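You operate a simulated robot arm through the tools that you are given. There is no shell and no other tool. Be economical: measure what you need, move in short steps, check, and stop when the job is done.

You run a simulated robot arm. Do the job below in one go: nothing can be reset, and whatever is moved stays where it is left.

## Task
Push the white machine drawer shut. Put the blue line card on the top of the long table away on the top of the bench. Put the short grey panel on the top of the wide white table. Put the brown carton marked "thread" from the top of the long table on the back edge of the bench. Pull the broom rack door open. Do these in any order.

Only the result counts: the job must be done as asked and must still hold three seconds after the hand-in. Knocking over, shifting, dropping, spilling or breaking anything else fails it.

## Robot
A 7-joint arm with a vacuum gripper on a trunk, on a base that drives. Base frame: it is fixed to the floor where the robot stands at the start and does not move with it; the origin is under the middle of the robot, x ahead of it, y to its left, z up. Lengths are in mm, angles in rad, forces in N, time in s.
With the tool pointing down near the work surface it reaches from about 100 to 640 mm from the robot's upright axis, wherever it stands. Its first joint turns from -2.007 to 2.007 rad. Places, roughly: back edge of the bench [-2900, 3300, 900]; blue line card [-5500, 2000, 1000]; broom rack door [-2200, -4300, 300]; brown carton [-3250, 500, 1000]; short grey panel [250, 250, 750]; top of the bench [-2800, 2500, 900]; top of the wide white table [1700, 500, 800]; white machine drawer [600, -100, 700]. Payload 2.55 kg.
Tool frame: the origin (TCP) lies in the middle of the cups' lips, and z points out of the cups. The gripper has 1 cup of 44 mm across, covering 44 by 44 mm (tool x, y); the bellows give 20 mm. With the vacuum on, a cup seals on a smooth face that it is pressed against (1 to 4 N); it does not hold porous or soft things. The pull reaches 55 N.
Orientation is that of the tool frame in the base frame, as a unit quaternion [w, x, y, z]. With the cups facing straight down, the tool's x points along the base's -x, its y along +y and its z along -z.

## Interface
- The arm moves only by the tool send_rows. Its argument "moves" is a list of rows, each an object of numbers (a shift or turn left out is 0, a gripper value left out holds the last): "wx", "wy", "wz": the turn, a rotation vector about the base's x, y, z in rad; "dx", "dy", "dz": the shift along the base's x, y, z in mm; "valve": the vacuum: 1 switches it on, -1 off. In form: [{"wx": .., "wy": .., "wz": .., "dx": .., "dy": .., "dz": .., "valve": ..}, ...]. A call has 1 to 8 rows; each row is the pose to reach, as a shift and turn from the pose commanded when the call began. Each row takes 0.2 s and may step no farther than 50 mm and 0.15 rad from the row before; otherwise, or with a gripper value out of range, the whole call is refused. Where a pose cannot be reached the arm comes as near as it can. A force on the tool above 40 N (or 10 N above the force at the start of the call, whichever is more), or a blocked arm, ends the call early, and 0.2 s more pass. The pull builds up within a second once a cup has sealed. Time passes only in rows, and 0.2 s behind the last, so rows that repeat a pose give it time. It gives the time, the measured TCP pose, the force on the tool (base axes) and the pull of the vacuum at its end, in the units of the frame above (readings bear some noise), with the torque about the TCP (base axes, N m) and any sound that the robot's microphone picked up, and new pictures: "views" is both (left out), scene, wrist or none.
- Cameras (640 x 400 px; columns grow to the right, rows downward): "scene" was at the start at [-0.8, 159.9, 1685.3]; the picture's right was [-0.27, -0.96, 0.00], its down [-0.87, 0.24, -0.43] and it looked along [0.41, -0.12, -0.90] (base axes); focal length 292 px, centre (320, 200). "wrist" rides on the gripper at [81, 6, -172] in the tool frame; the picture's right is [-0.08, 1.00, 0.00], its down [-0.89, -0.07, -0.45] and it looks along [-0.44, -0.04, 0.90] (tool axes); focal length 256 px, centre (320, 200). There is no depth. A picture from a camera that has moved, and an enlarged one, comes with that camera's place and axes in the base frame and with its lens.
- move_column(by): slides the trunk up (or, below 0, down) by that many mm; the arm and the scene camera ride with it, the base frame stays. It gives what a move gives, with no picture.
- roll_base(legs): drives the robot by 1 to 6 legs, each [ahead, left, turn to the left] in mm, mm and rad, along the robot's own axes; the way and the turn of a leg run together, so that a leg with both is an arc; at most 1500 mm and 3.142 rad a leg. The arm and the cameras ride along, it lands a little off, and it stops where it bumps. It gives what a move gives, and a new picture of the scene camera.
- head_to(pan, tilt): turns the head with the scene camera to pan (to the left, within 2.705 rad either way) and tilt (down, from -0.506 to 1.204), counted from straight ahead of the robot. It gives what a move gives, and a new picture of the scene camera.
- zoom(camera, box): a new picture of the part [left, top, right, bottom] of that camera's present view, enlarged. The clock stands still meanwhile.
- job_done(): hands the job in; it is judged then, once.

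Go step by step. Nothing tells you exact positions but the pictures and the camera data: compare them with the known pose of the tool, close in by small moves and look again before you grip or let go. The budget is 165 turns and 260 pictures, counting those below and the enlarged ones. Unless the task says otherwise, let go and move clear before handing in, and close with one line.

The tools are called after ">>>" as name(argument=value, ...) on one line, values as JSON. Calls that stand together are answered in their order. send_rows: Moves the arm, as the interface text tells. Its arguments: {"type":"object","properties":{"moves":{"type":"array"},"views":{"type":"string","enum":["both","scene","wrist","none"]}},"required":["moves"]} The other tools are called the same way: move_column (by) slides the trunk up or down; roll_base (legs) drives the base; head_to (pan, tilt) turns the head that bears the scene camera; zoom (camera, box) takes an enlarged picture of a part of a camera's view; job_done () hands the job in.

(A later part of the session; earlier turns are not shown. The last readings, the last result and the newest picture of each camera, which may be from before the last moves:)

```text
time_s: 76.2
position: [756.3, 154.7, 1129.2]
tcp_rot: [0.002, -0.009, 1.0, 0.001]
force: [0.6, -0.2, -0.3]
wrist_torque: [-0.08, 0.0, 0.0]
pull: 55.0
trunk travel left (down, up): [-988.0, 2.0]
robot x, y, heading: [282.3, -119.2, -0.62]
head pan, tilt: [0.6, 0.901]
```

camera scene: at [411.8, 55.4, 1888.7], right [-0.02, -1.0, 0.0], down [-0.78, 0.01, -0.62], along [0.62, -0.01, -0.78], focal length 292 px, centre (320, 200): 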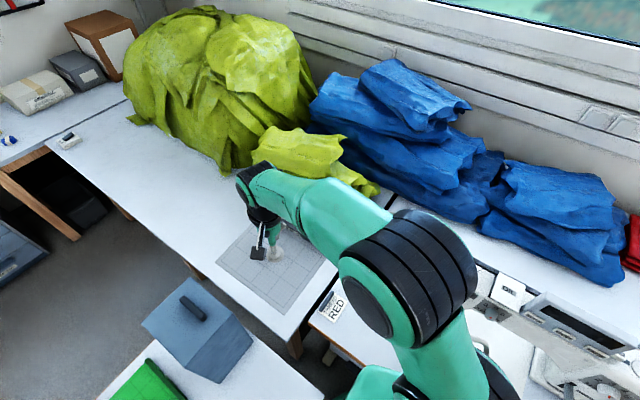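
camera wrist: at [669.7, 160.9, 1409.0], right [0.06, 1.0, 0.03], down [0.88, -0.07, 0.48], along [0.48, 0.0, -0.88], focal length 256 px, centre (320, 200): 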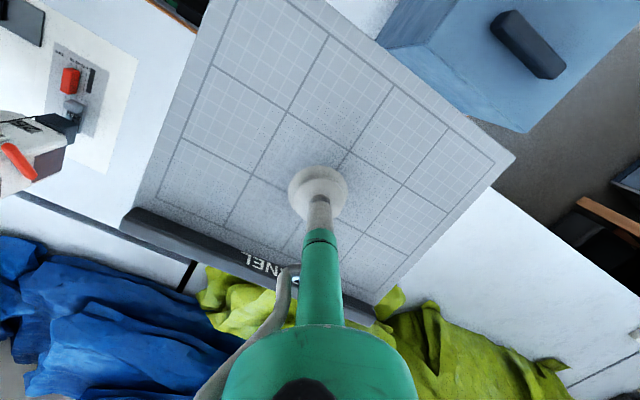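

>>> send_rows(moves=[{"dx": 20, "dy": 14, "dz": 10}, {"dx": 40, "dy": 28, "dz": 20}, {"dx": 55, "dy": 40, "dz": 20}], views="both")

```text
time_s: 77.0
position: [791.3, 179.1, 1144.3]
tcp_rot: [0.002, -0.009, 1.0, 0.001]
force: [0.2, 0.5, 0.0]
wrist_torque: [-0.06, 0.01, 0.01]
pull: 55.0
out of reach, approached as far as the arm can: row 2, 3
trunk travel left (down, up): [-988.0, 2.0]
robot x, y, heading: [282.4, -123.2, -0.619]
head pan, tilt: [0.6, 0.901]
camera scene: at [410.7, 53.8, 1888.9], right [-0.02, -1.0, 0.0], down [-0.78, 0.01, -0.62], along [0.62, -0.01, -0.78], focal length 292 px, centre (320, 200)
camera wrist: at [710.6, 182.9, 1316.4], right [0.06, 1.0, 0.0], down [0.89, -0.06, 0.45], along [0.45, -0.02, -0.89], focal length 256 px, centre (320, 200)
```

scene: 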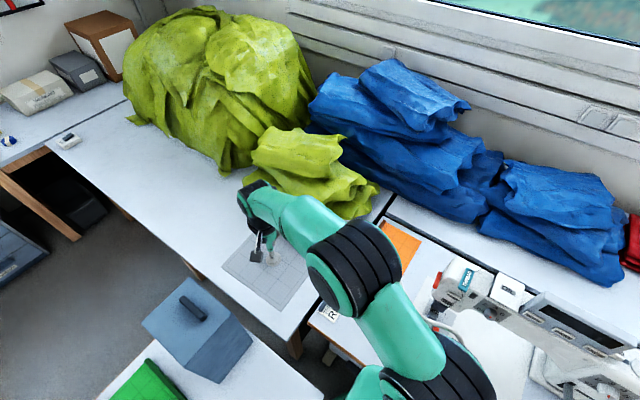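
wrist: 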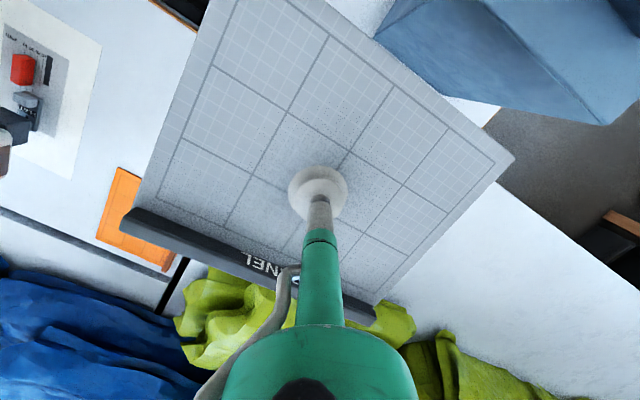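

Now at (791,179). I'll lower the trunk part way and then extend a little more.

>>> move_column(by=-230)

>>> send_rows(moves=[{"dz": -40, "dx": 8, "dy": 10}, {"dz": -55, "dx": 17, "dy": 22}], views="both")

```text
time_s: 79.4
position: [792.5, 179.9, 914.0]
tcp_rot: [0.001, -0.008, 1.0, 0.003]
force: [0.5, 0.0, -0.2]
wrist_torque: [-0.07, -0.01, 0.01]
pull: 54.4
trunk travel left (down, up): [-758.0, 232.0]
robot x, y, heading: [284.1, -121.0, -0.62]
head pan, tilt: [0.6, 0.901]
```

```text
time_s: 80.0
position: [804.4, 196.9, 857.4]
tcp_rot: [0.004, -0.009, 1.0, 0.002]
force: [0.7, -0.5, 0.5]
wrist_torque: [-0.05, -0.02, 0.01]
pull: 54.8
out of reach, approached as far as the arm can: row 2
trunk travel left (down, up): [-758.0, 232.0]
robot x, y, heading: [287.9, -124.4, -0.623]
head pan, tilt: [0.6, 0.901]
camera scene: at [411.0, 54.2, 1659.0], right [-0.02, -1.0, 0.0], down [-0.78, 0.01, -0.62], along [0.62, -0.01, -0.78], focal length 292 px, centre (320, 200)
camera wrist: at [722.9, 200.0, 1029.6], right [0.06, 1.0, 0.01], down [0.89, -0.06, 0.45], along [0.45, -0.02, -0.89], focal length 256 px, centre (320, 200)
```

scene: 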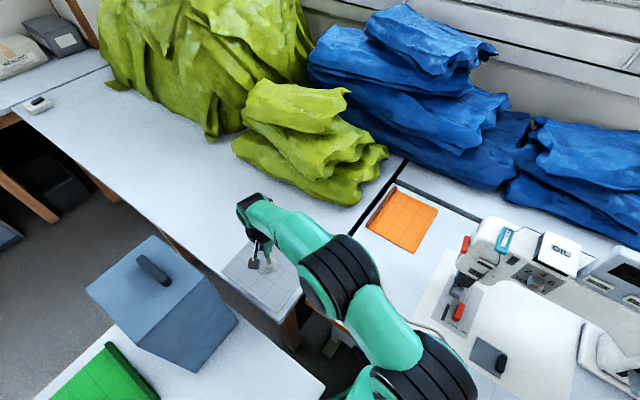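
wrist: 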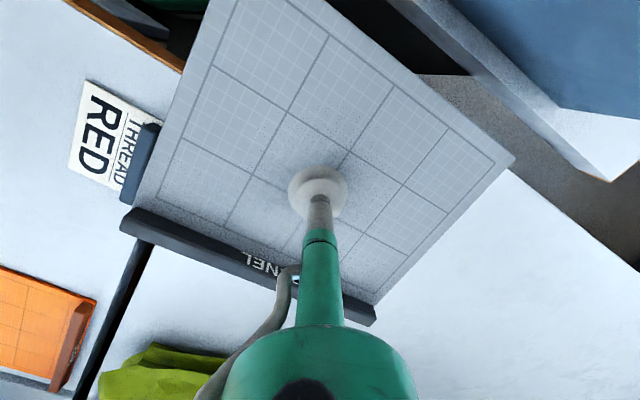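

The panel is nearly in place; I need about 20 mm more, which I'll take with a small base nudge.

>>> roll_base(legs=[[14, 18, 0]])

>>> send_rows(moves=[{"dz": 0}], views="wrist")

```text
time_s: 80.8
position: [810.4, 199.9, 857.6]
tcp_rot: [0.003, -0.012, 1.0, 0.003]
force: [0.3, -0.2, 0.5]
wrist_torque: [-0.03, 0.04, -0.02]
pull: 55.3
trunk travel left (down, up): [-758.0, 232.0]
robot x, y, heading: [290.7, -118.6, -0.611]
head pan, tilt: [0.6, 0.901]
stopped in leg 1: the robot was blocked; the commanded pose is now the measured one
camera scene: at [418.9, 56.1, 1658.8], right [-0.01, -1.0, 0.0], down [-0.78, 0.01, -0.62], along [0.62, -0.01, -0.78], focal length 292 px, centre (320, 200)
```

scene: 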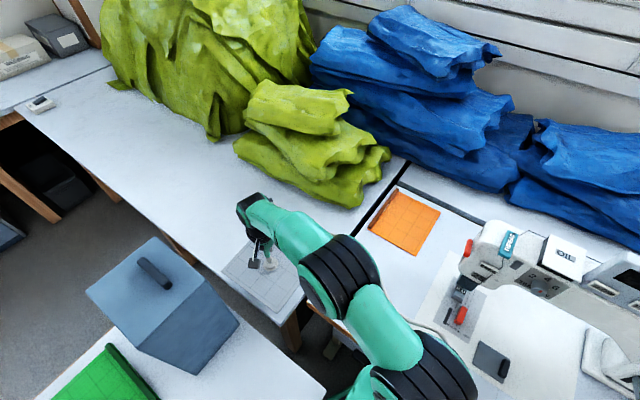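

```text
time_s: 81.2
position: [812.3, 201.4, 856.9]
tcp_rot: [0.002, -0.014, 1.0, 0.002]
force: [-0.2, -0.1, -0.9]
wrist_torque: [-0.03, 0.05, -0.01]
pull: 54.7
trunk travel left (down, up): [-758.0, 232.0]
robot x, y, heading: [290.0, -119.8, -0.61]
head pan, tilt: [0.6, 0.901]
camera wrist: at [729.9, 204.2, 1029.7], right [0.05, 1.0, 0.01], down [0.89, -0.05, 0.45], along [0.45, -0.02, -0.89], focal length 256 px, centre (320, 200)
```

wrist: 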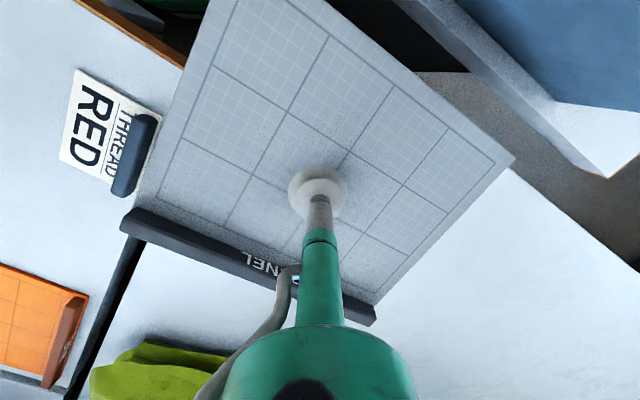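

The base touched something after 5 mm, so no more driving here; the panel is now well placed at (812,201). I'll lower with the arm only.

>>> send_rows(moves=[{"dz": -15}, {"dz": -30}, {"dz": -42}], views="none")

```text
time_s: 82.0
position: [810.3, 200.5, 814.8]
tcp_rot: [0.002, -0.013, 1.0, 0.002]
force: [0.4, 0.2, -0.1]
wrist_torque: [-0.1, 0.02, -0.01]
pull: 54.7
trunk travel left (down, up): [-758.0, 232.0]
robot x, y, heading: [288.0, -122.7, -0.605]
head pan, tilt: [0.6, 0.901]
```

>>> send_rows(moves=[{"dz": -10}, {"dz": -16}, {"dz": -20}, {"dz": -24}, {"dz": -27}], views="both")

```text
time_s: 83.2
position: [811.5, 200.0, 789.5]
tcp_rot: [0.003, -0.012, 1.0, 0.002]
force: [1.1, 0.4, 2.8]
wrist_torque: [0.48, 0.08, -0.02]
pull: 54.7
trunk travel left (down, up): [-758.0, 232.0]
robot x, y, heading: [289.0, -122.0, -0.613]
head pan, tilt: [0.6, 0.901]
camera scene: at [418.5, 55.7, 1659.0], right [-0.01, -1.0, 0.0], down [-0.78, 0.01, -0.62], along [0.62, -0.01, -0.78], focal length 292 px, centre (320, 200)
camera wrist: at [729.9, 203.4, 961.6], right [0.06, 1.0, 0.01], down [0.89, -0.05, 0.45], along [0.45, -0.02, -0.89], focal length 256 px, centre (320, 200)
```

scene: 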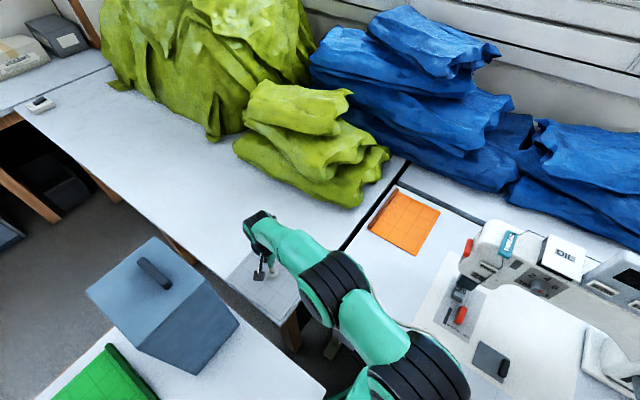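
wrist: 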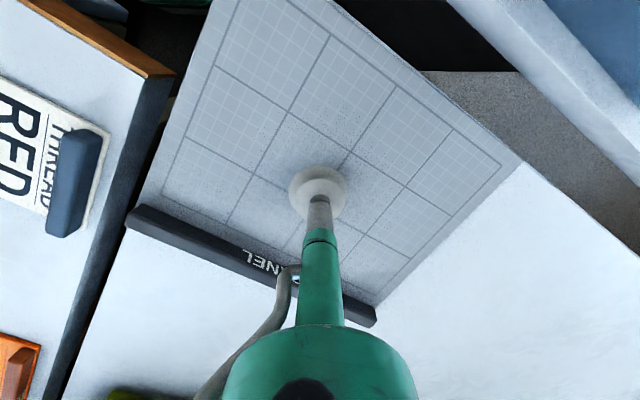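

The panel rests on the table with its front edge about flush. I'll try to ease it slightly farther in before letting go.

>>> send_rows(moves=[{"dz": 10}, {"dz": 12, "dx": 8, "dy": 3}, {"dz": 12, "dx": 16, "dy": 6}, {"dz": 2, "dx": 16, "dy": 6}, {"dz": -1, "dx": 16, "dy": 6}], views="wrist")

```text
time_s: 84.5
position: [823.5, 202.0, 789.0]
tcp_rot: [0.004, -0.012, 1.0, 0.003]
force: [0.0, -0.9, 2.9]
wrist_torque: [0.4, 0.06, 0.01]
pull: 54.8
out of reach, approached as far as the arm can: row 3, 4, 5
trunk travel left (down, up): [-758.0, 232.0]
robot x, y, heading: [290.6, -122.1, -0.61]
head pan, tilt: [0.6, 0.901]
camera wrist: at [740.7, 204.8, 961.8], right [0.06, 1.0, 0.01], down [0.89, -0.05, 0.45], along [0.45, -0.02, -0.89], focal length 256 px, centre (320, 200)
```

wrist: 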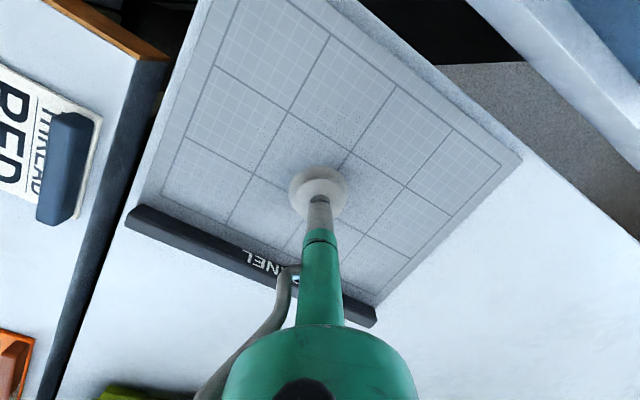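

Good: a thin margin of table now shows in front and at the side. I'll press lightly and release.

>>> send_rows(moves=[{"dz": -3}, {"dz": -3, "valve": -1}, {"dz": -3}, {"dz": -3}, {"dz": -3}, {"dz": 12}, {"dz": 40}, {"dz": 70}], views="wrist")

```text
time_s: 86.2
position: [814.0, 196.2, 859.6]
tcp_rot: [0.002, -0.012, 1.0, 0.001]
force: [0.0, 0.4, -0.6]
wrist_torque: [-0.01, -0.05, -0.01]
pull: 0.1
out of reach, approached as far as the arm can: row 8
trunk travel left (down, up): [-758.0, 232.0]
robot x, y, heading: [292.3, -120.9, -0.61]
head pan, tilt: [0.6, 0.901]
camera wrist: at [731.8, 199.6, 1031.7], right [0.06, 1.0, 0.0], down [0.89, -0.05, 0.45], along [0.45, -0.02, -0.89], focal length 256 px, centre (320, 200)
```

wrist: 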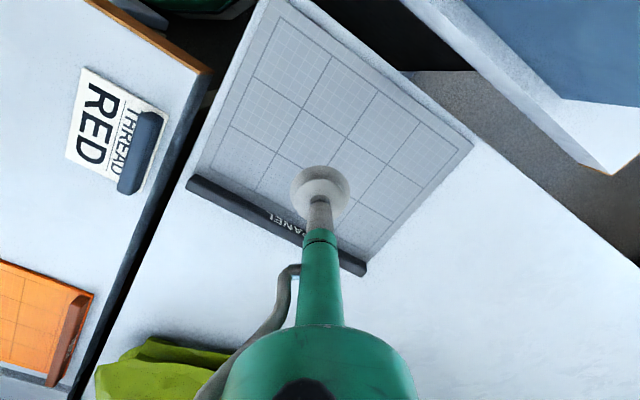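

The panel lies fully on the wide table. I'll rise, retract, and drive out toward the long-table aisle.

>>> move_column(by=232)

>>> send_rows(moves=[{"dx": -10, "dy": -45}, {"dx": -20, "dy": -90}, {"dx": -30, "dy": -135}, {"dx": -45, "dy": -180}, {"dx": -65, "dy": -225}, {"dx": -95, "dy": -262}, {"dx": -130, "dy": -295}, {"dx": -160, "dy": -330}], views="none")

>>> roll_base(legs=[[-226, -180, 0]])

```text
time_s: 88.7
position: [814.9, 196.5, 1091.2]
tcp_rot: [0.003, -0.01, 1.0, 0.003]
force: [0.1, -0.9, -0.3]
wrist_torque: [0.03, 0.02, 0.02]
pull: 0.1
trunk travel left (down, up): [-990.0, 0.0]
robot x, y, heading: [290.4, -123.2, -0.613]
head pan, tilt: [0.6, 0.901]
```

```text
time_s: 90.5
position: [654.1, -135.8, 1092.8]
tcp_rot: [0.003, -0.011, 1.0, 0.003]
force: [-0.4, -0.5, 0.0]
wrist_torque: [0.02, 0.02, 0.01]
pull: 0.1
trunk travel left (down, up): [-990.0, 0.0]
robot x, y, heading: [289.8, -123.7, -0.611]
head pan, tilt: [0.6, 0.901]
```

```text
time_s: 92.5
position: [364.3, -152.4, 1094.1]
tcp_rot: [0.002, -0.014, 1.0, 0.002]
force: [0.2, 0.2, -1.1]
wrist_torque: [0.0, 0.0, 0.0]
pull: 0.1
trunk travel left (down, up): [-990.0, 0.0]
robot x, y, heading: [-2.7, -139.4, -0.612]
head pan, tilt: [0.6, 0.901]
camera scene: at [127.8, 37.7, 1890.7], right [-0.01, -1.0, 0.0], down [-0.78, 0.01, -0.62], along [0.62, -0.01, -0.78], focal length 292 px, centre (320, 200)
```

scene: 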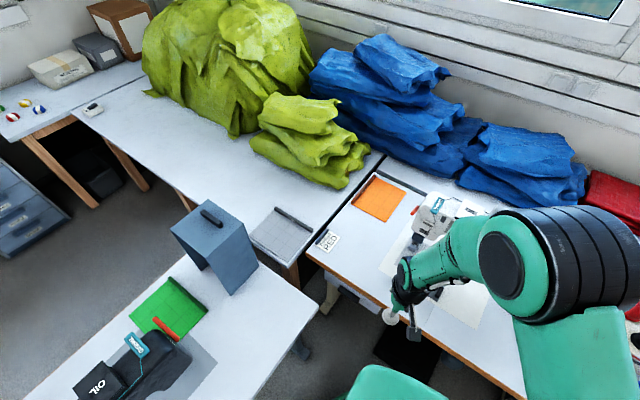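

>>> zoom(camera="scene", box=[280, 220, 440, 320])

>>> roll_base(legs=[[-780, -445, 0], [0, 0, 3.11]])

```text
4.00 times, centred on (360, 270) of scene
camera zoom: at [127.8, 37.7, 1890.7], right [-0.01, -1.0, 0.0], down [-0.78, 0.01, -0.62], along [0.62, -0.01, -0.78], focal length 1168 px, centre (160, -80)
```

zoom: 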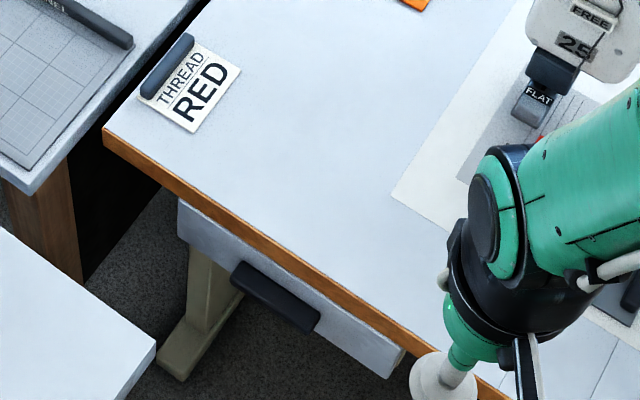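

```text
time_s: 104.4
position: [-1248.5, -39.0, 1093.0]
tcp_rot: [0.003, 1.0, -0.018, -0.002]
force: [-1.1, 0.7, -0.3]
wrist_torque: [-0.04, 0.02, 0.0]
pull: 0.2
trunk travel left (down, up): [-990.0, 0.0]
robot x, y, heading: [-884.6, -73.3, 2.472]
head pan, tilt: [0.6, 0.901]
camera scene: at [-1024.9, -243.0, 1890.8], right [0.07, 1.0, 0.0], down [0.78, -0.06, -0.62], along [-0.62, 0.04, -0.78], focal length 292 px, centre (320, 200)
```

scene: 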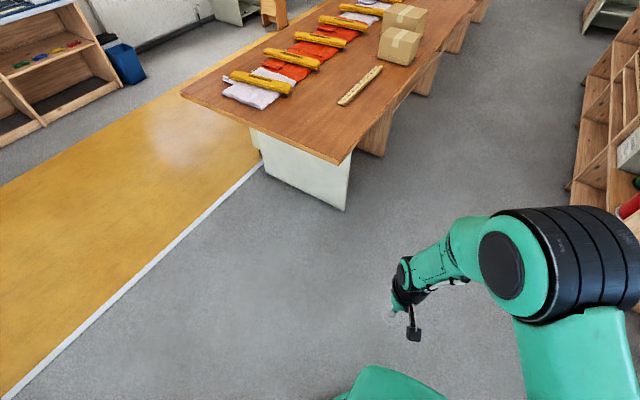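

The drawer is flush. Now down the aisle beside the long table.

>>> roll_base(legs=[[1056, -23, 0.03], [751, 300, 0]])

>>> head_to(pan=1.0, tilt=0.6)

>>> head_to(pan=-0.8, tilt=0.5)

>>> head_to(pan=-1.6, tilt=0.5)

```text
time_s: 113.7
position: [-2838.4, 828.5, 1093.4]
tcp_rot: [0.003, 1.0, -0.01, -0.002]
force: [-0.4, 0.3, -0.1]
wrist_torque: [0.0, 0.0, 0.0]
pull: 0.1
trunk travel left (down, up): [-990.0, 0.0]
robot x, y, heading: [-2476.8, 803.2, 2.489]
head pan, tilt: [0.6, 0.901]
camera scene: at [-2612.2, 627.7, 1890.8], right [0.06, 1.0, 0.0], down [0.78, -0.04, -0.62], along [-0.62, 0.04, -0.78], focal length 292 px, centre (320, 200)
```

scene: 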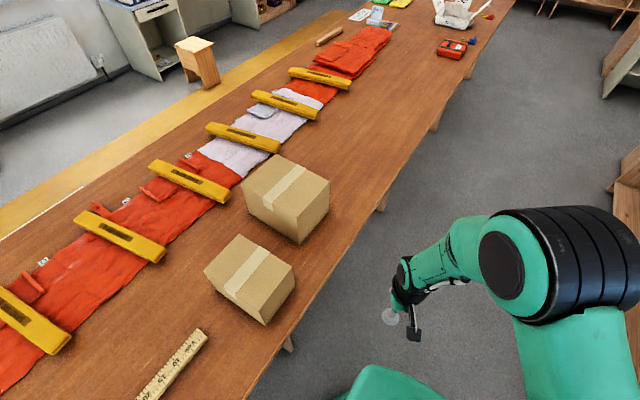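

```text
time_s: 114.5
position: [-2839.6, 829.3, 1092.5]
tcp_rot: [0.003, 1.0, -0.01, -0.003]
force: [-0.5, -0.3, -0.6]
wrist_torque: [0.01, -0.03, 0.01]
pull: 0.0
trunk travel left (down, up): [-990.0, 0.0]
robot x, y, heading: [-2475.9, 804.1, 2.488]
head pan, tilt: [1.0, 0.6]
camera scene: at [-2619.8, 593.7, 1915.6], right [-0.34, 0.94, 0.0], down [0.53, 0.19, -0.82], along [-0.78, -0.28, -0.57], focal length 292 px, centre (320, 200)
```

scene: 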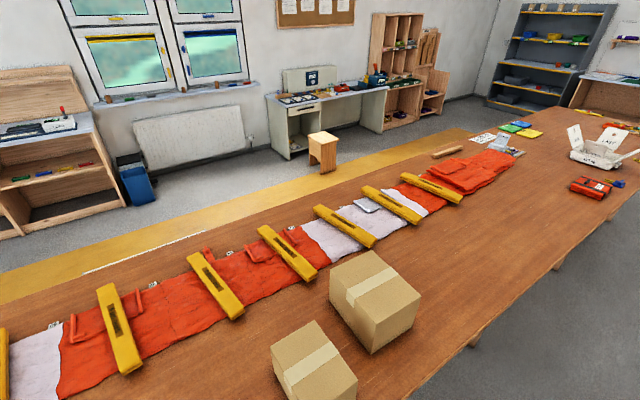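

```text
time_s: 116.3
position: [-2840.1, 829.2, 1093.3]
tcp_rot: [0.003, 1.0, -0.01, -0.003]
force: [-0.9, 0.3, -0.4]
wrist_torque: [-0.04, 0.01, -0.01]
pull: 0.1
trunk travel left (down, up): [-990.0, 0.0]
robot x, y, heading: [-2478.6, 795.1, 2.486]
head pan, tilt: [-0.799, 0.499]
camera scene: at [-2547.3, 713.8, 1924.7], right [0.99, 0.11, 0.0], down [0.06, -0.48, -0.88], along [-0.1, 0.87, -0.48], focal length 292 px, centre (320, 200)
```

scene: 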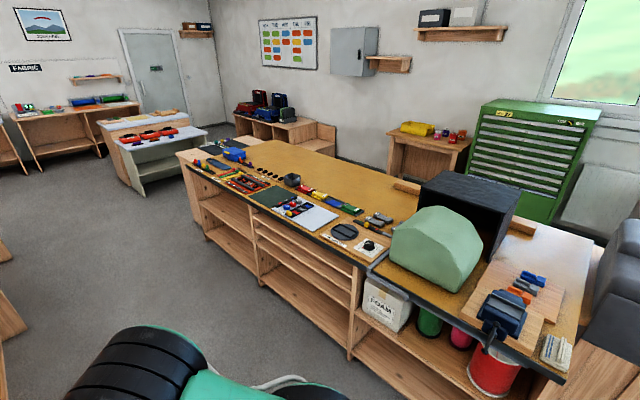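

```text
time_s: 117.5
position: [-2840.1, 827.9, 1092.3]
tcp_rot: [0.003, 1.0, -0.011, -0.003]
force: [0.5, 0.1, -0.4]
wrist_torque: [-0.03, 0.0, 0.03]
pull: 0.1
trunk travel left (down, up): [-990.0, 0.0]
robot x, y, heading: [-2478.2, 798.9, 2.482]
head pan, tilt: [-1.6, 0.499]
camera scene: at [-2479.2, 693.9, 1924.7], right [0.77, -0.63, 0.0], down [-0.3, -0.37, -0.88], along [0.56, 0.68, -0.48], focal length 292 px, centre (320, 200)
```

scene: 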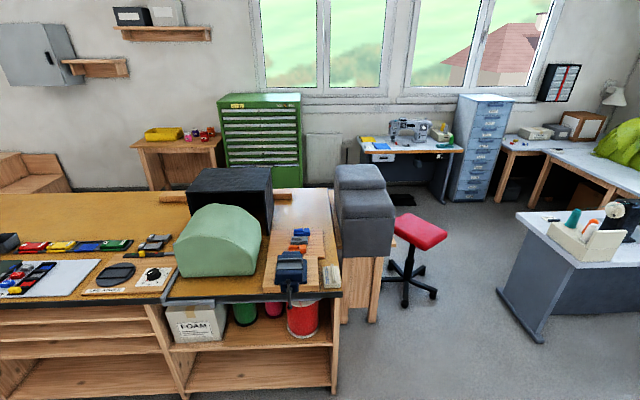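

Two cartons lie on the long table, and the yellow-topped bench is on the other side of the aisle. I need the carton marks, so I'll zoom in.

>>> head_to(pan=1.0, tilt=0.9)

>>> zoom(camera="scene", box=[200, 80, 520, 280])

>>> head_to(pan=0.3, tilt=0.45)

>>> zoom(camera="scene", box=[180, 120, 420, 270])

```text
time_s: 119.8
position: [-2839.5, 831.1, 1092.1]
tcp_rot: [0.003, 1.0, -0.01, -0.003]
force: [0.4, -0.2, -0.7]
wrist_torque: [0.01, 0.03, 0.0]
pull: 0.1
trunk travel left (down, up): [-990.0, 0.0]
robot x, y, heading: [-2480.4, 803.9, 2.485]
head pan, tilt: [1.0, 0.901]
camera scene: at [-2607.9, 598.1, 1890.8], right [-0.34, 0.94, 0.0], down [0.74, 0.26, -0.62], along [-0.58, -0.21, -0.78], focal length 292 px, centre (320, 200)
```

scene: 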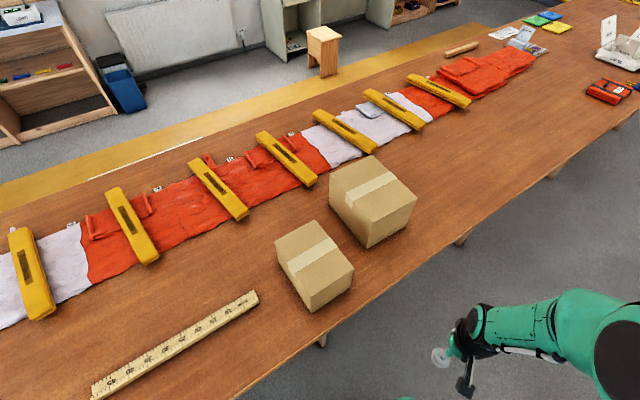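

```text
2.00 times, centred on (360, 180) of scene
camera zoom: at [-2607.9, 598.1, 1890.8], right [-0.34, 0.94, 0.0], down [0.74, 0.26, -0.62], along [-0.58, -0.21, -0.78], focal length 584 px, centre (240, 240)
```

zoom: 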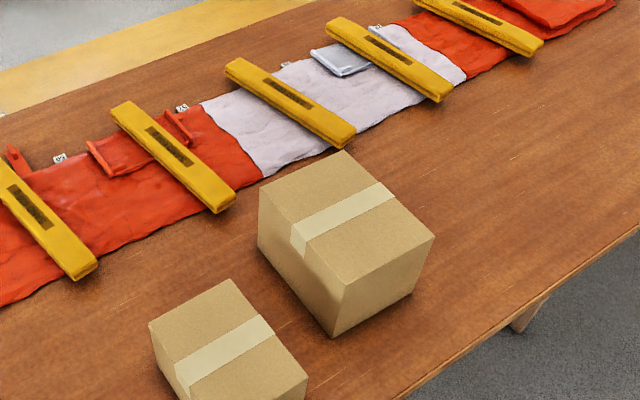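

```text
time_s: 120.9
position: [-2839.7, 829.5, 1092.4]
tcp_rot: [0.002, 1.0, -0.01, -0.003]
force: [1.3, -0.1, -0.8]
wrist_torque: [-0.02, -0.06, 0.0]
pull: 0.1
trunk travel left (down, up): [-990.0, 0.0]
robot x, y, heading: [-2480.0, 804.4, 2.48]
head pan, tilt: [0.3, 0.45]
camera scene: at [-2623.0, 655.4, 1929.1], right [0.35, 0.94, 0.0], down [0.41, -0.15, -0.9], along [-0.84, 0.31, -0.44], focal length 292 px, centre (320, 200)
```

scene: 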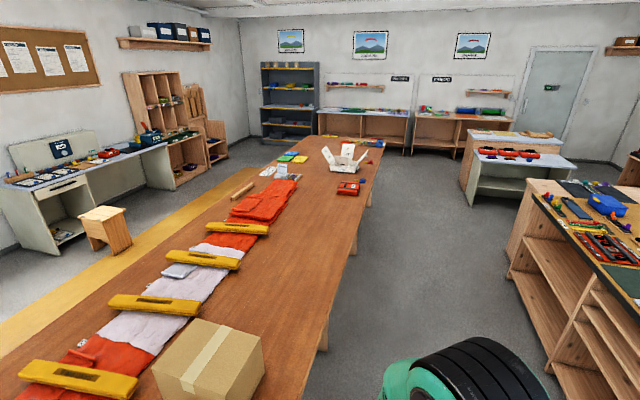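

```text
2.67 times, centred on (300, 195) of scene
camera zoom: at [-2623.0, 655.4, 1929.1], right [0.35, 0.94, 0.0], down [0.41, -0.15, -0.9], along [-0.84, 0.31, -0.44], focal length 779 px, centre (373, 213)
```

zoom: 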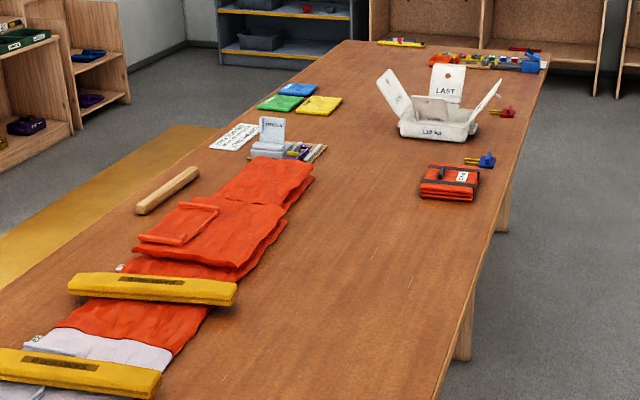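

The marks aren't on the visible faces. I'll go up the aisle toward the cards and look back at the cartons' other sides on the way.

>>> roll_base(legs=[[1400, 0, 0.02]])

>>> head_to(pan=2.2, tilt=0.7)

>>> zoom(camera="scene", box=[160, 60, 480, 260])

>>> head_to(pan=0.7, tilt=0.6)

```text
time_s: 127.8
position: [-3967.6, 1639.0, 1093.3]
tcp_rot: [0.004, 1.0, 0.013, -0.003]
force: [0.6, -0.7, 0.6]
wrist_torque: [-0.02, -0.01, -0.02]
pull: 0.1
trunk travel left (down, up): [-990.0, 0.0]
robot x, y, heading: [-3601.2, 1627.3, 2.531]
head pan, tilt: [0.3, 0.45]
camera scene: at [-3742.5, 1475.7, 1929.2], right [0.3, 0.95, 0.0], down [0.41, -0.13, -0.9], along [-0.86, 0.27, -0.44], focal length 292 px, centre (320, 200)
```

scene: 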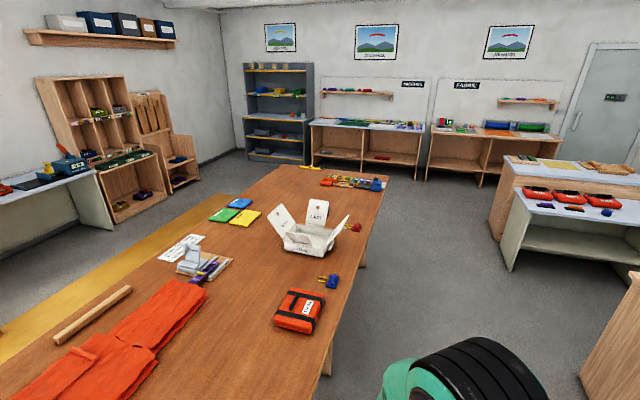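

```text
time_s: 129.7
position: [-3966.4, 1637.6, 1093.6]
tcp_rot: [0.003, 1.0, 0.014, -0.003]
force: [-0.5, -0.1, 0.1]
wrist_torque: [-0.01, 0.02, 0.01]
pull: 0.0
trunk travel left (down, up): [-990.0, 0.0]
robot x, y, heading: [-3601.1, 1627.1, 2.536]
head pan, tilt: [2.201, 0.7]
camera scene: at [-3653.2, 1362.8, 1907.0], right [-1.0, -0.02, 0.0], down [-0.01, 0.64, -0.76], along [0.02, -0.76, -0.64], focal length 292 px, centre (320, 200)
```

scene: 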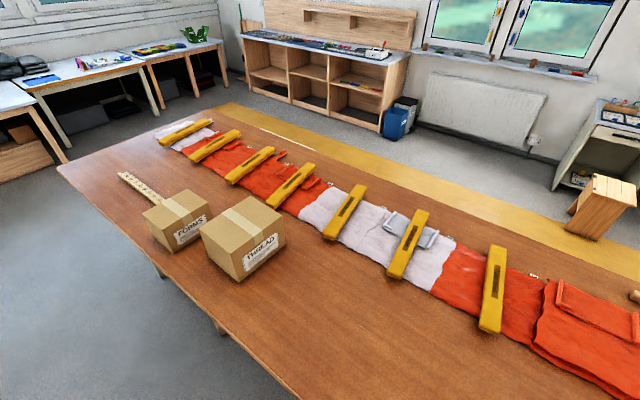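

```text
2.00 times, centred on (320, 160) of scene
camera zoom: at [-3653.2, 1362.8, 1907.0], right [-1.0, -0.02, 0.0], down [-0.01, 0.64, -0.76], along [0.02, -0.76, -0.64], focal length 584 px, centre (320, 280)
```

zoom: 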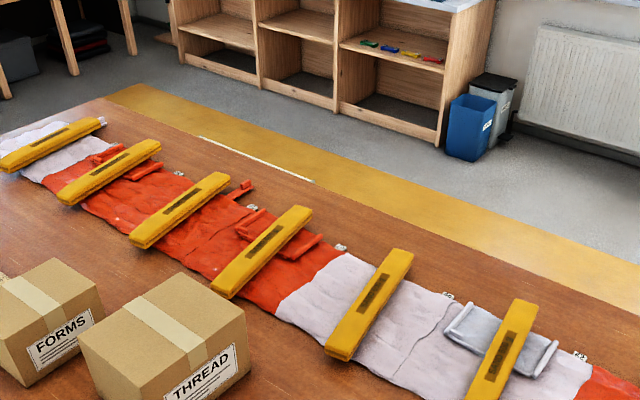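

```text
time_s: 131.3
position: [-3967.8, 1638.9, 1093.1]
tcp_rot: [0.003, 1.0, 0.014, -0.003]
force: [0.4, 0.2, 0.1]
wrist_torque: [0.02, 0.0, 0.03]
pull: 0.0
trunk travel left (down, up): [-990.0, 0.0]
robot x, y, heading: [-3599.9, 1626.1, 2.532]
head pan, tilt: [0.7, 0.6]
camera scene: at [-3743.0, 1439.7, 1915.6], right [-0.09, 1.0, 0.0], down [0.56, 0.05, -0.82], along [-0.82, -0.08, -0.57], focal length 292 px, centre (320, 200)
```

scene: 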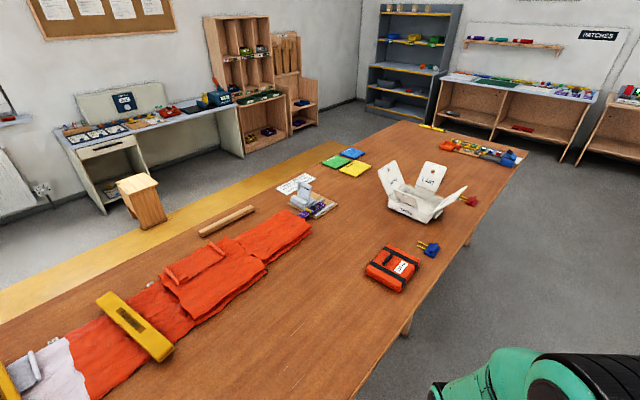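

The THREAD carton is the bigger one. The cards (blue, green, yellow) lie near the far edge of the long table. Now look at the bench from here.

>>> head_to(pan=-1.6, tilt=0.5)

>>> head_to(pan=-0.75, tilt=0.45)

>>> head_to(pan=-2.3, tilt=0.5)

```text
time_s: 133.4
position: [-3966.2, 1638.9, 1092.6]
tcp_rot: [0.003, 1.0, 0.013, -0.003]
force: [-0.4, 0.4, 0.6]
wrist_torque: [0.0, -0.02, 0.02]
pull: 0.0
trunk travel left (down, up): [-990.0, 0.0]
robot x, y, heading: [-3601.4, 1625.8, 2.532]
head pan, tilt: [-1.6, 0.499]
camera scene: at [-3600.7, 1520.8, 1924.7], right [0.8, -0.6, 0.0], down [-0.29, -0.38, -0.88], along [0.52, 0.7, -0.48], focal length 292 px, centre (320, 200)
```

scene: 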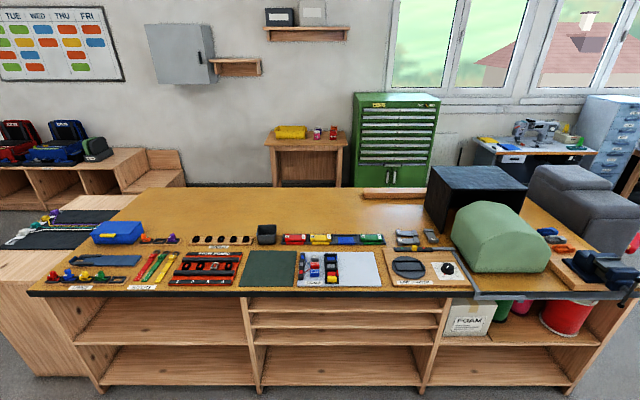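

```text
time_s: 134.6
position: [-3967.1, 1638.8, 1092.9]
tcp_rot: [0.002, 1.0, 0.015, -0.002]
force: [-0.7, -0.1, -0.1]
wrist_torque: [0.02, 0.0, -0.01]
pull: 0.1
trunk travel left (down, up): [-990.0, 0.0]
robot x, y, heading: [-3603.2, 1626.8, 2.531]
head pan, tilt: [-0.75, 0.45]
camera scene: at [-3674.1, 1537.6, 1929.2], right [0.98, 0.21, 0.0], down [0.09, -0.43, -0.9], along [-0.19, 0.88, -0.44], focal length 292 px, centre (320, 200)
```

scene: 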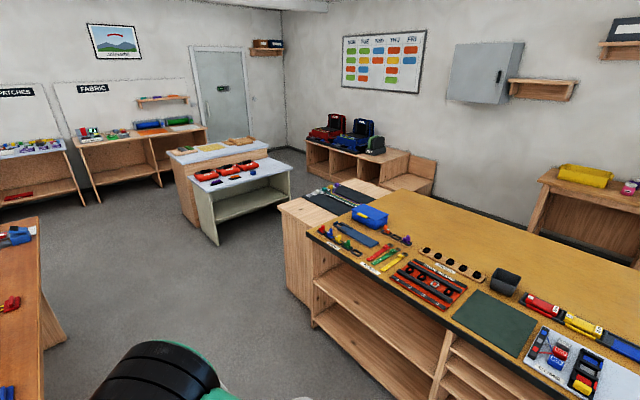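

```text
time_s: 136.2
position: [-3967.2, 1639.0, 1093.3]
tcp_rot: [0.003, 1.0, 0.014, -0.003]
force: [0.4, 0.4, 0.6]
wrist_torque: [0.03, 0.0, -0.02]
pull: 0.0
trunk travel left (down, up): [-990.0, 0.0]
robot x, y, heading: [-3604.4, 1626.0, 2.532]
head pan, tilt: [-2.3, 0.499]
camera scene: at [-3566.4, 1468.7, 1924.7], right [0.23, -0.97, 0.0], down [-0.47, -0.11, -0.88], along [0.85, 0.2, -0.48], focal length 292 px, centre (320, 200)
```

scene: 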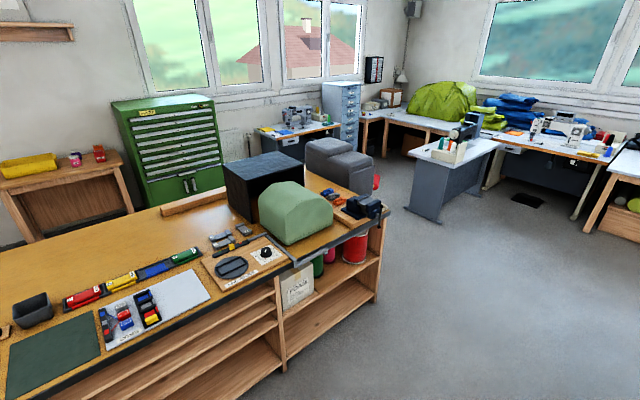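

The bench's back half is free. The back edge must be served from the wall side. First the THREAD carton: centre near (-3330,550), top near z 1097. I'll drive next to it.

>>> roll_base(legs=[[-864, 120, -0.034]])

>>> head_to(pan=1.2, tilt=1.0)

```text
time_s: 140.9
position: [-3337.6, 1045.6, 1093.6]
tcp_rot: [0.002, 1.0, -0.011, -0.002]
force: [-0.8, 0.8, 0.2]
wrist_torque: [0.0, -0.01, 0.0]
pull: 0.1
trunk travel left (down, up): [-990.0, 0.0]
robot x, y, heading: [-2973.7, 1017.1, 2.479]
head pan, tilt: [-2.3, 0.499]
camera scene: at [-2946.0, 856.0, 1924.7], right [0.18, -0.98, 0.0], down [-0.47, -0.09, -0.88], along [0.86, 0.16, -0.48], focal length 292 px, centre (320, 200)
```

scene: 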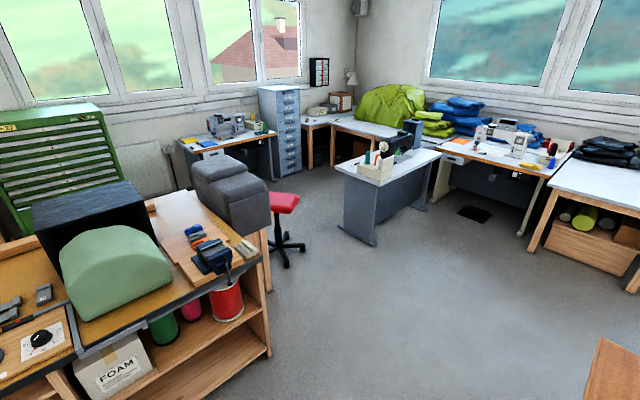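

```text
time_s: 143.8
position: [-3338.7, 1045.1, 1092.5]
tcp_rot: [0.003, 1.0, -0.01, -0.003]
force: [-1.0, 0.5, 0.2]
wrist_torque: [0.0, 0.0, 0.0]
pull: 0.1
trunk travel left (down, up): [-990.0, 0.0]
robot x, y, heading: [-2977.8, 1019.3, 2.484]
head pan, tilt: [1.201, 1.0]
camera scene: at [-3095.1, 803.5, 1883.6], right [-0.52, 0.86, 0.0], down [0.72, 0.43, -0.54], along [-0.46, -0.28, -0.84], focal length 292 px, centre (320, 200)
```

scene: 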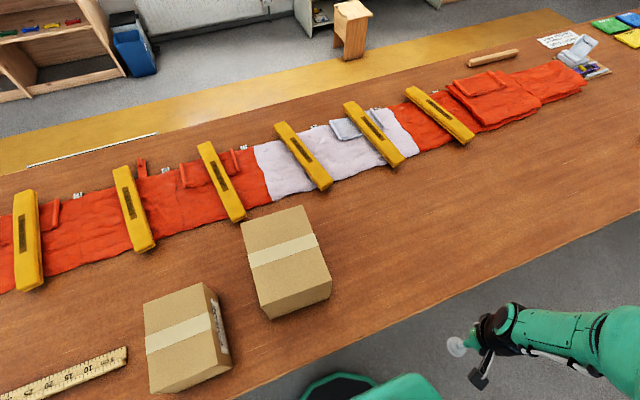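

The carton's tape centre is at (-3325,540). I'll raise the tool a little and swing over it.

>>> send_rows(moves=[{"dz": 40}, {"dz": 75}, {"dz": 75, "dy": -50}, {"dz": 75, "dy": -100}, {"dz": 75, "dy": -150}, {"dz": 75, "dy": -200}, {"dz": 75, "dy": -250}, {"dz": 70, "dy": -300}], views="none")

>>> send_rows(moves=[{"dy": -45, "dx": 5}, {"dy": -90, "dx": 10}, {"dy": -135, "dx": 10, "dz": -10}, {"dy": -175, "dx": 12, "dz": -15}, {"dy": -205, "dx": 13, "dz": -20}], views="both")

```text
refused: row 8 steps farther than a row can; nothing moved
```

```text
time_s: 145.0
position: [-3325.4, 840.1, 1075.1]
tcp_rot: [0.002, 1.0, -0.012, -0.001]
force: [0.8, -0.9, 0.2]
wrist_torque: [0.01, -0.02, -0.01]
pull: 0.0
trunk travel left (down, up): [-990.0, 0.0]
robot x, y, heading: [-2977.5, 1016.7, 2.484]
head pan, tilt: [1.201, 1.0]
camera scene: at [-3095.2, 802.5, 1883.5], right [-0.52, 0.86, 0.0], down [0.72, 0.43, -0.54], along [-0.46, -0.28, -0.84], focal length 292 px, centre (320, 200)
camera wrist: at [-3243.9, 831.8, 1247.0], right [-0.1, -0.99, 0.0], down [-0.89, 0.09, 0.45], along [-0.45, 0.04, -0.89], focal length 256 px, centre (320, 200)
```

scene: 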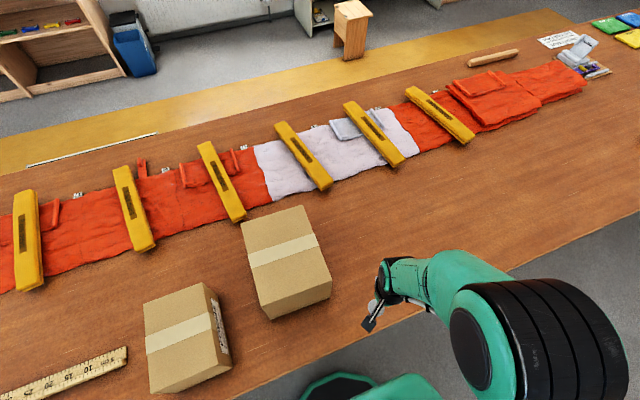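
wrist: 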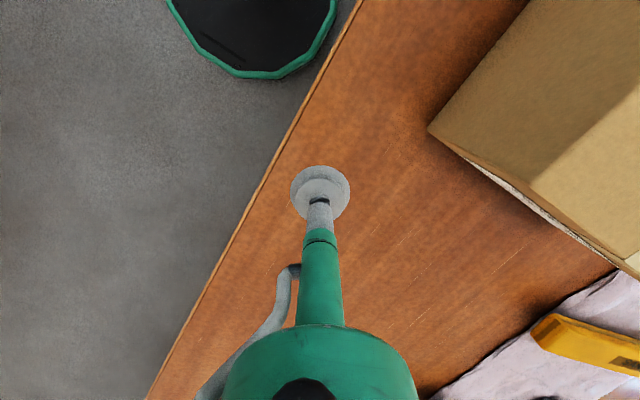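

The first call was refused for step size; the tool is still clear of the carton. Raise first, then move over.

>>> send_rows(moves=[{"dz": 45}, {"dz": 85}, {"dz": 85, "dy": -45}, {"dz": 85, "dy": -90}, {"dz": 85, "dy": -135}, {"dz": 85, "dy": -180}, {"dz": 85, "dy": -225}, {"dz": 85, "dy": -265}], views="both")

```text
time_s: 146.8
position: [-3328.1, 570.1, 1160.5]
tcp_rot: [0.003, 1.0, -0.01, -0.005]
force: [-2.7, -5.1, 10.5]
wrist_torque: [0.69, -0.48, 0.01]
pull: 0.1
trunk travel left (down, up): [-990.0, 0.0]
robot x, y, heading: [-2973.7, 1016.0, 2.483]
head pan, tilt: [1.201, 1.0]
camera scene: at [-3096.9, 799.1, 1883.0], right [-0.52, 0.86, 0.0], down [0.72, 0.44, -0.54], along [-0.46, -0.28, -0.84], focal length 292 px, centre (320, 200)
camera wrist: at [-3246.2, 564.1, 1333.2], right [-0.1, -0.99, 0.01], down [-0.89, 0.09, 0.45], along [-0.45, 0.04, -0.89], focal length 256 px, centre (320, 200)
```

scene: 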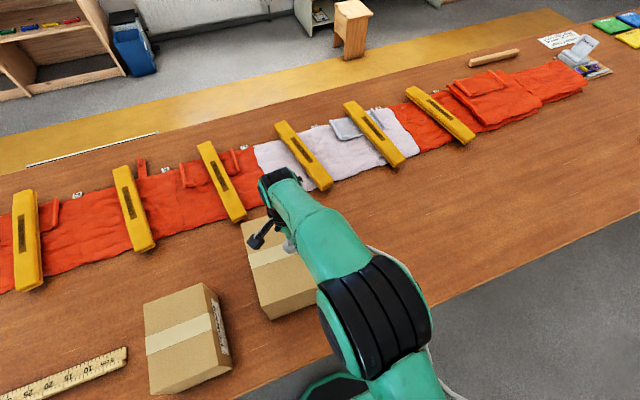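
wrist: 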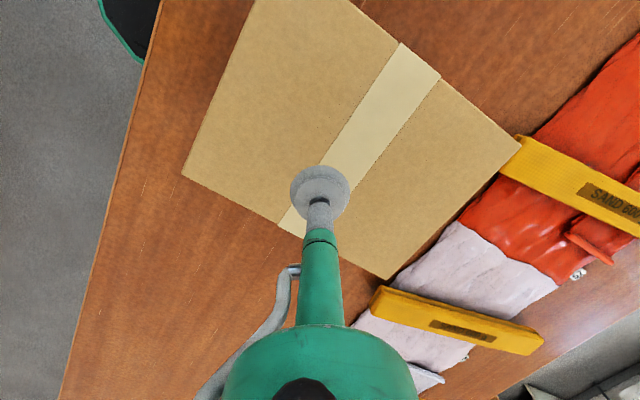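

There's a 10 N upward force, so the cup may be touching the carton already. I'll rise a bit and check.

>>> send_rows(moves=[{"dz": 8}, {"dz": 15}], views="wrist")

```text
time_s: 147.4
position: [-3322.4, 579.7, 1171.1]
tcp_rot: [0.003, 1.0, -0.01, -0.004]
force: [-0.1, 0.3, -0.2]
wrist_torque: [0.0, 0.02, 0.02]
pull: 0.1
out of reach, approached as far as the arm can: row 1, 2
trunk travel left (down, up): [-990.0, 0.0]
robot x, y, heading: [-2975.6, 1016.5, 2.48]
head pan, tilt: [1.201, 1.0]
camera wrist: at [-3241.0, 572.4, 1342.6], right [-0.1, -0.99, 0.01], down [-0.89, 0.09, 0.45], along [-0.45, 0.04, -0.89], focal length 256 px, centre (320, 200)
```

wrist: 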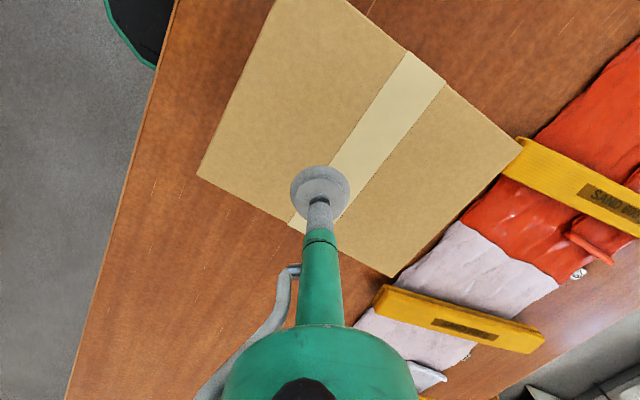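

The carton top is really near z 1160, centre (-3302,552), and it hasn't moved. I'll raise/retract slightly and bring the base 50 mm closer for reach.

>>> roll_base(legs=[[0, 50, 0]])

>>> send_rows(moves=[{"dz": 0}], views="wrist")

```text
time_s: 148.3
position: [-3352.0, 542.1, 1171.4]
tcp_rot: [0.003, 1.0, -0.011, -0.004]
force: [-0.2, 0.5, 0.6]
wrist_torque: [-0.03, 0.01, 0.0]
pull: 0.0
trunk travel left (down, up): [-990.0, 0.0]
robot x, y, heading: [-3005.4, 981.1, 2.481]
head pan, tilt: [1.201, 1.0]
camera scene: at [-3123.6, 766.2, 1883.9], right [-0.52, 0.86, 0.0], down [0.72, 0.43, -0.54], along [-0.46, -0.28, -0.84], focal length 292 px, centre (320, 200)
```

scene: 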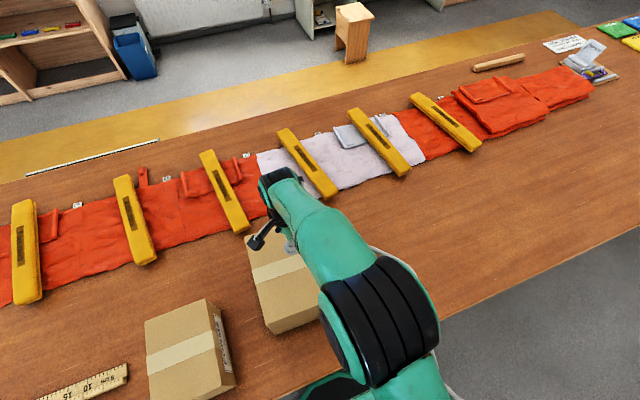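

```text
time_s: 148.7
position: [-3351.1, 544.0, 1170.6]
tcp_rot: [0.004, 1.0, -0.011, -0.005]
force: [-0.1, 0.8, -0.1]
wrist_torque: [-0.02, 0.04, 0.04]
pull: 0.0
trunk travel left (down, up): [-990.0, 0.0]
robot x, y, heading: [-3006.0, 977.5, 2.484]
head pan, tilt: [1.201, 1.0]
camera wrist: at [-3269.1, 536.3, 1344.2], right [-0.1, -0.99, 0.01], down [-0.89, 0.09, 0.45], along [-0.45, 0.04, -0.89], focal length 256 px, centre (320, 200)
```

wrist: 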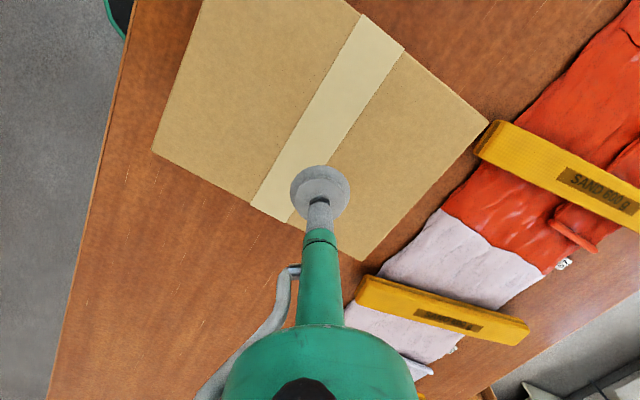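

Two wrist views triangulate the carton top at about z 1075 with centre near (-3317,533). I'll centre over it and lower in steps, watching force.

>>> send_rows(moves=[{"dx": 17, "dy": -5}, {"dx": 34, "dy": -11}, {"dx": 34, "dy": -11, "dz": -20}, {"dx": 34, "dy": -11, "dz": -40}], views="wrist")

```text
time_s: 149.7
position: [-3318.1, 530.0, 1130.4]
tcp_rot: [0.004, 1.0, -0.011, -0.004]
force: [-0.8, -0.2, -0.1]
wrist_torque: [0.0, 0.0, 0.03]
pull: 0.1
trunk travel left (down, up): [-990.0, 0.0]
robot x, y, heading: [-3003.0, 980.3, 2.482]
head pan, tilt: [1.201, 1.0]
camera wrist: at [-3236.1, 523.3, 1302.6], right [-0.1, -0.99, 0.01], down [-0.89, 0.09, 0.45], along [-0.45, 0.04, -0.89], focal length 256 px, centre (320, 200)
```

wrist: 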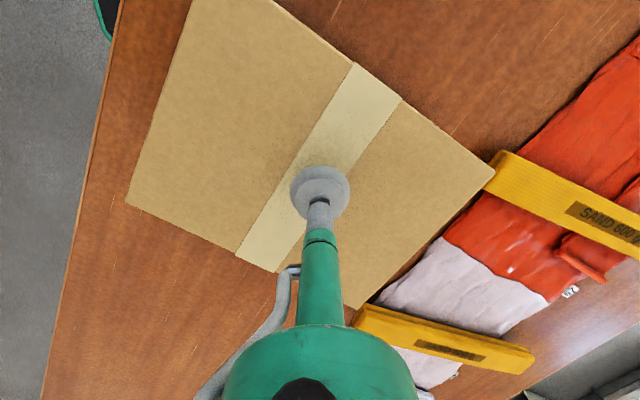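

Centred over the tape. Lower with vacuum on.

>>> send_rows(moves=[{"dz": -20, "dy": 2, "valve": 1}, {"dz": -32, "dy": 2}, {"dz": -40, "dy": 2}, {"dz": -46, "dy": 2}, {"dz": -51, "dy": 2}, {"dz": -55, "dy": 2}, {"dz": -59, "dy": 2}], views="wrist")

```text
time_s: 150.7
position: [-3320.9, 528.8, 1095.1]
tcp_rot: [0.011, 1.0, -0.01, -0.007]
force: [6.7, 9.2, 21.5]
wrist_torque: [0.2, -0.21, 0.01]
pull: 54.9
trunk travel left (down, up): [-990.0, 0.0]
robot x, y, heading: [-3005.5, 977.3, 2.482]
head pan, tilt: [1.201, 1.0]
stopped in row 5: the force on the tool passed its limit (the readings are from after the stop); the commanded pose is now the measured one
camera wrist: at [-3237.8, 523.5, 1266.8], right [-0.1, -0.99, 0.02], down [-0.88, 0.1, 0.46], along [-0.46, 0.02, -0.89], focal length 256 px, centre (320, 200)
```

wrist: 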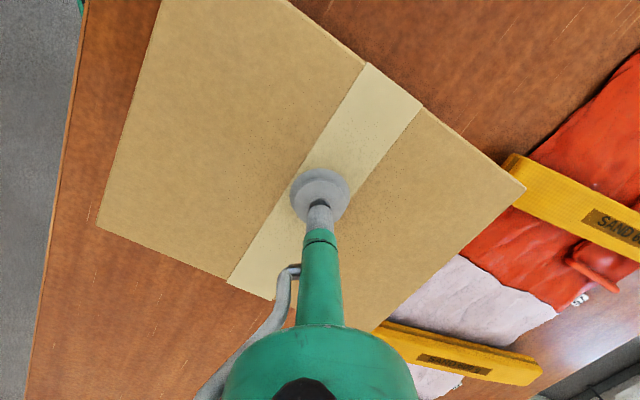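

Sealed. Lift gently and see the weight.

>>> send_rows(moves=[{"dz": 8}, {"dz": 16}, {"dz": 26}, {"dz": 40}, {"dz": 55}], views="both")

```text
time_s: 151.9
position: [-3321.2, 526.8, 1146.9]
tcp_rot: [0.009, 1.0, -0.011, -0.006]
force: [-0.1, 0.4, -9.0]
wrist_torque: [-0.04, -0.08, 0.02]
pull: 54.8
trunk travel left (down, up): [-990.0, 0.0]
robot x, y, heading: [-3005.8, 978.6, 2.483]
head pan, tilt: [1.201, 1.0]
camera scene: at [-3124.7, 764.9, 1883.5], right [-0.52, 0.86, 0.0], down [0.72, 0.43, -0.54], along [-0.46, -0.28, -0.84], focal length 292 px, centre (320, 200)
camera wrist: at [-3238.9, 522.0, 1318.5], right [-0.1, -0.99, 0.02], down [-0.89, 0.1, 0.46], along [-0.45, 0.03, -0.89], focal length 256 px, centre (320, 200)
```

scene: 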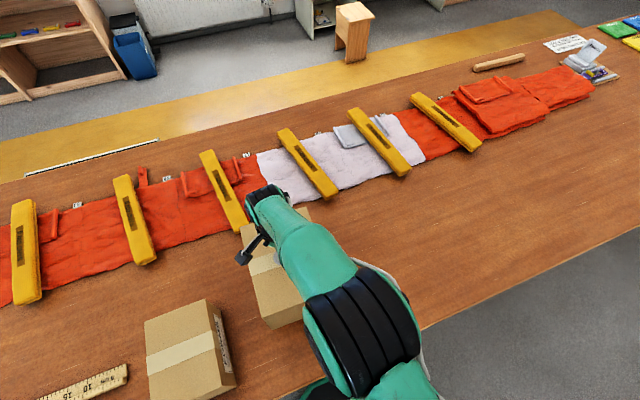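
wrist: 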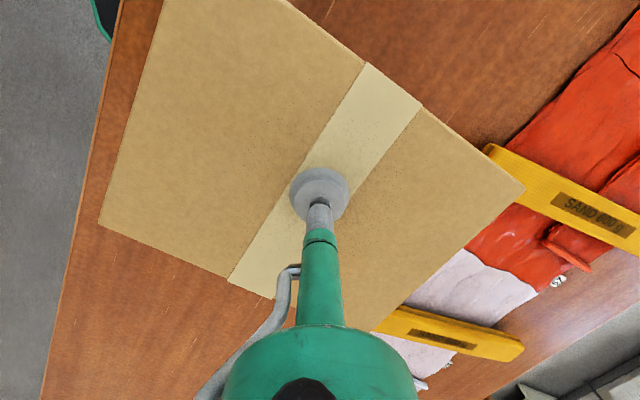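

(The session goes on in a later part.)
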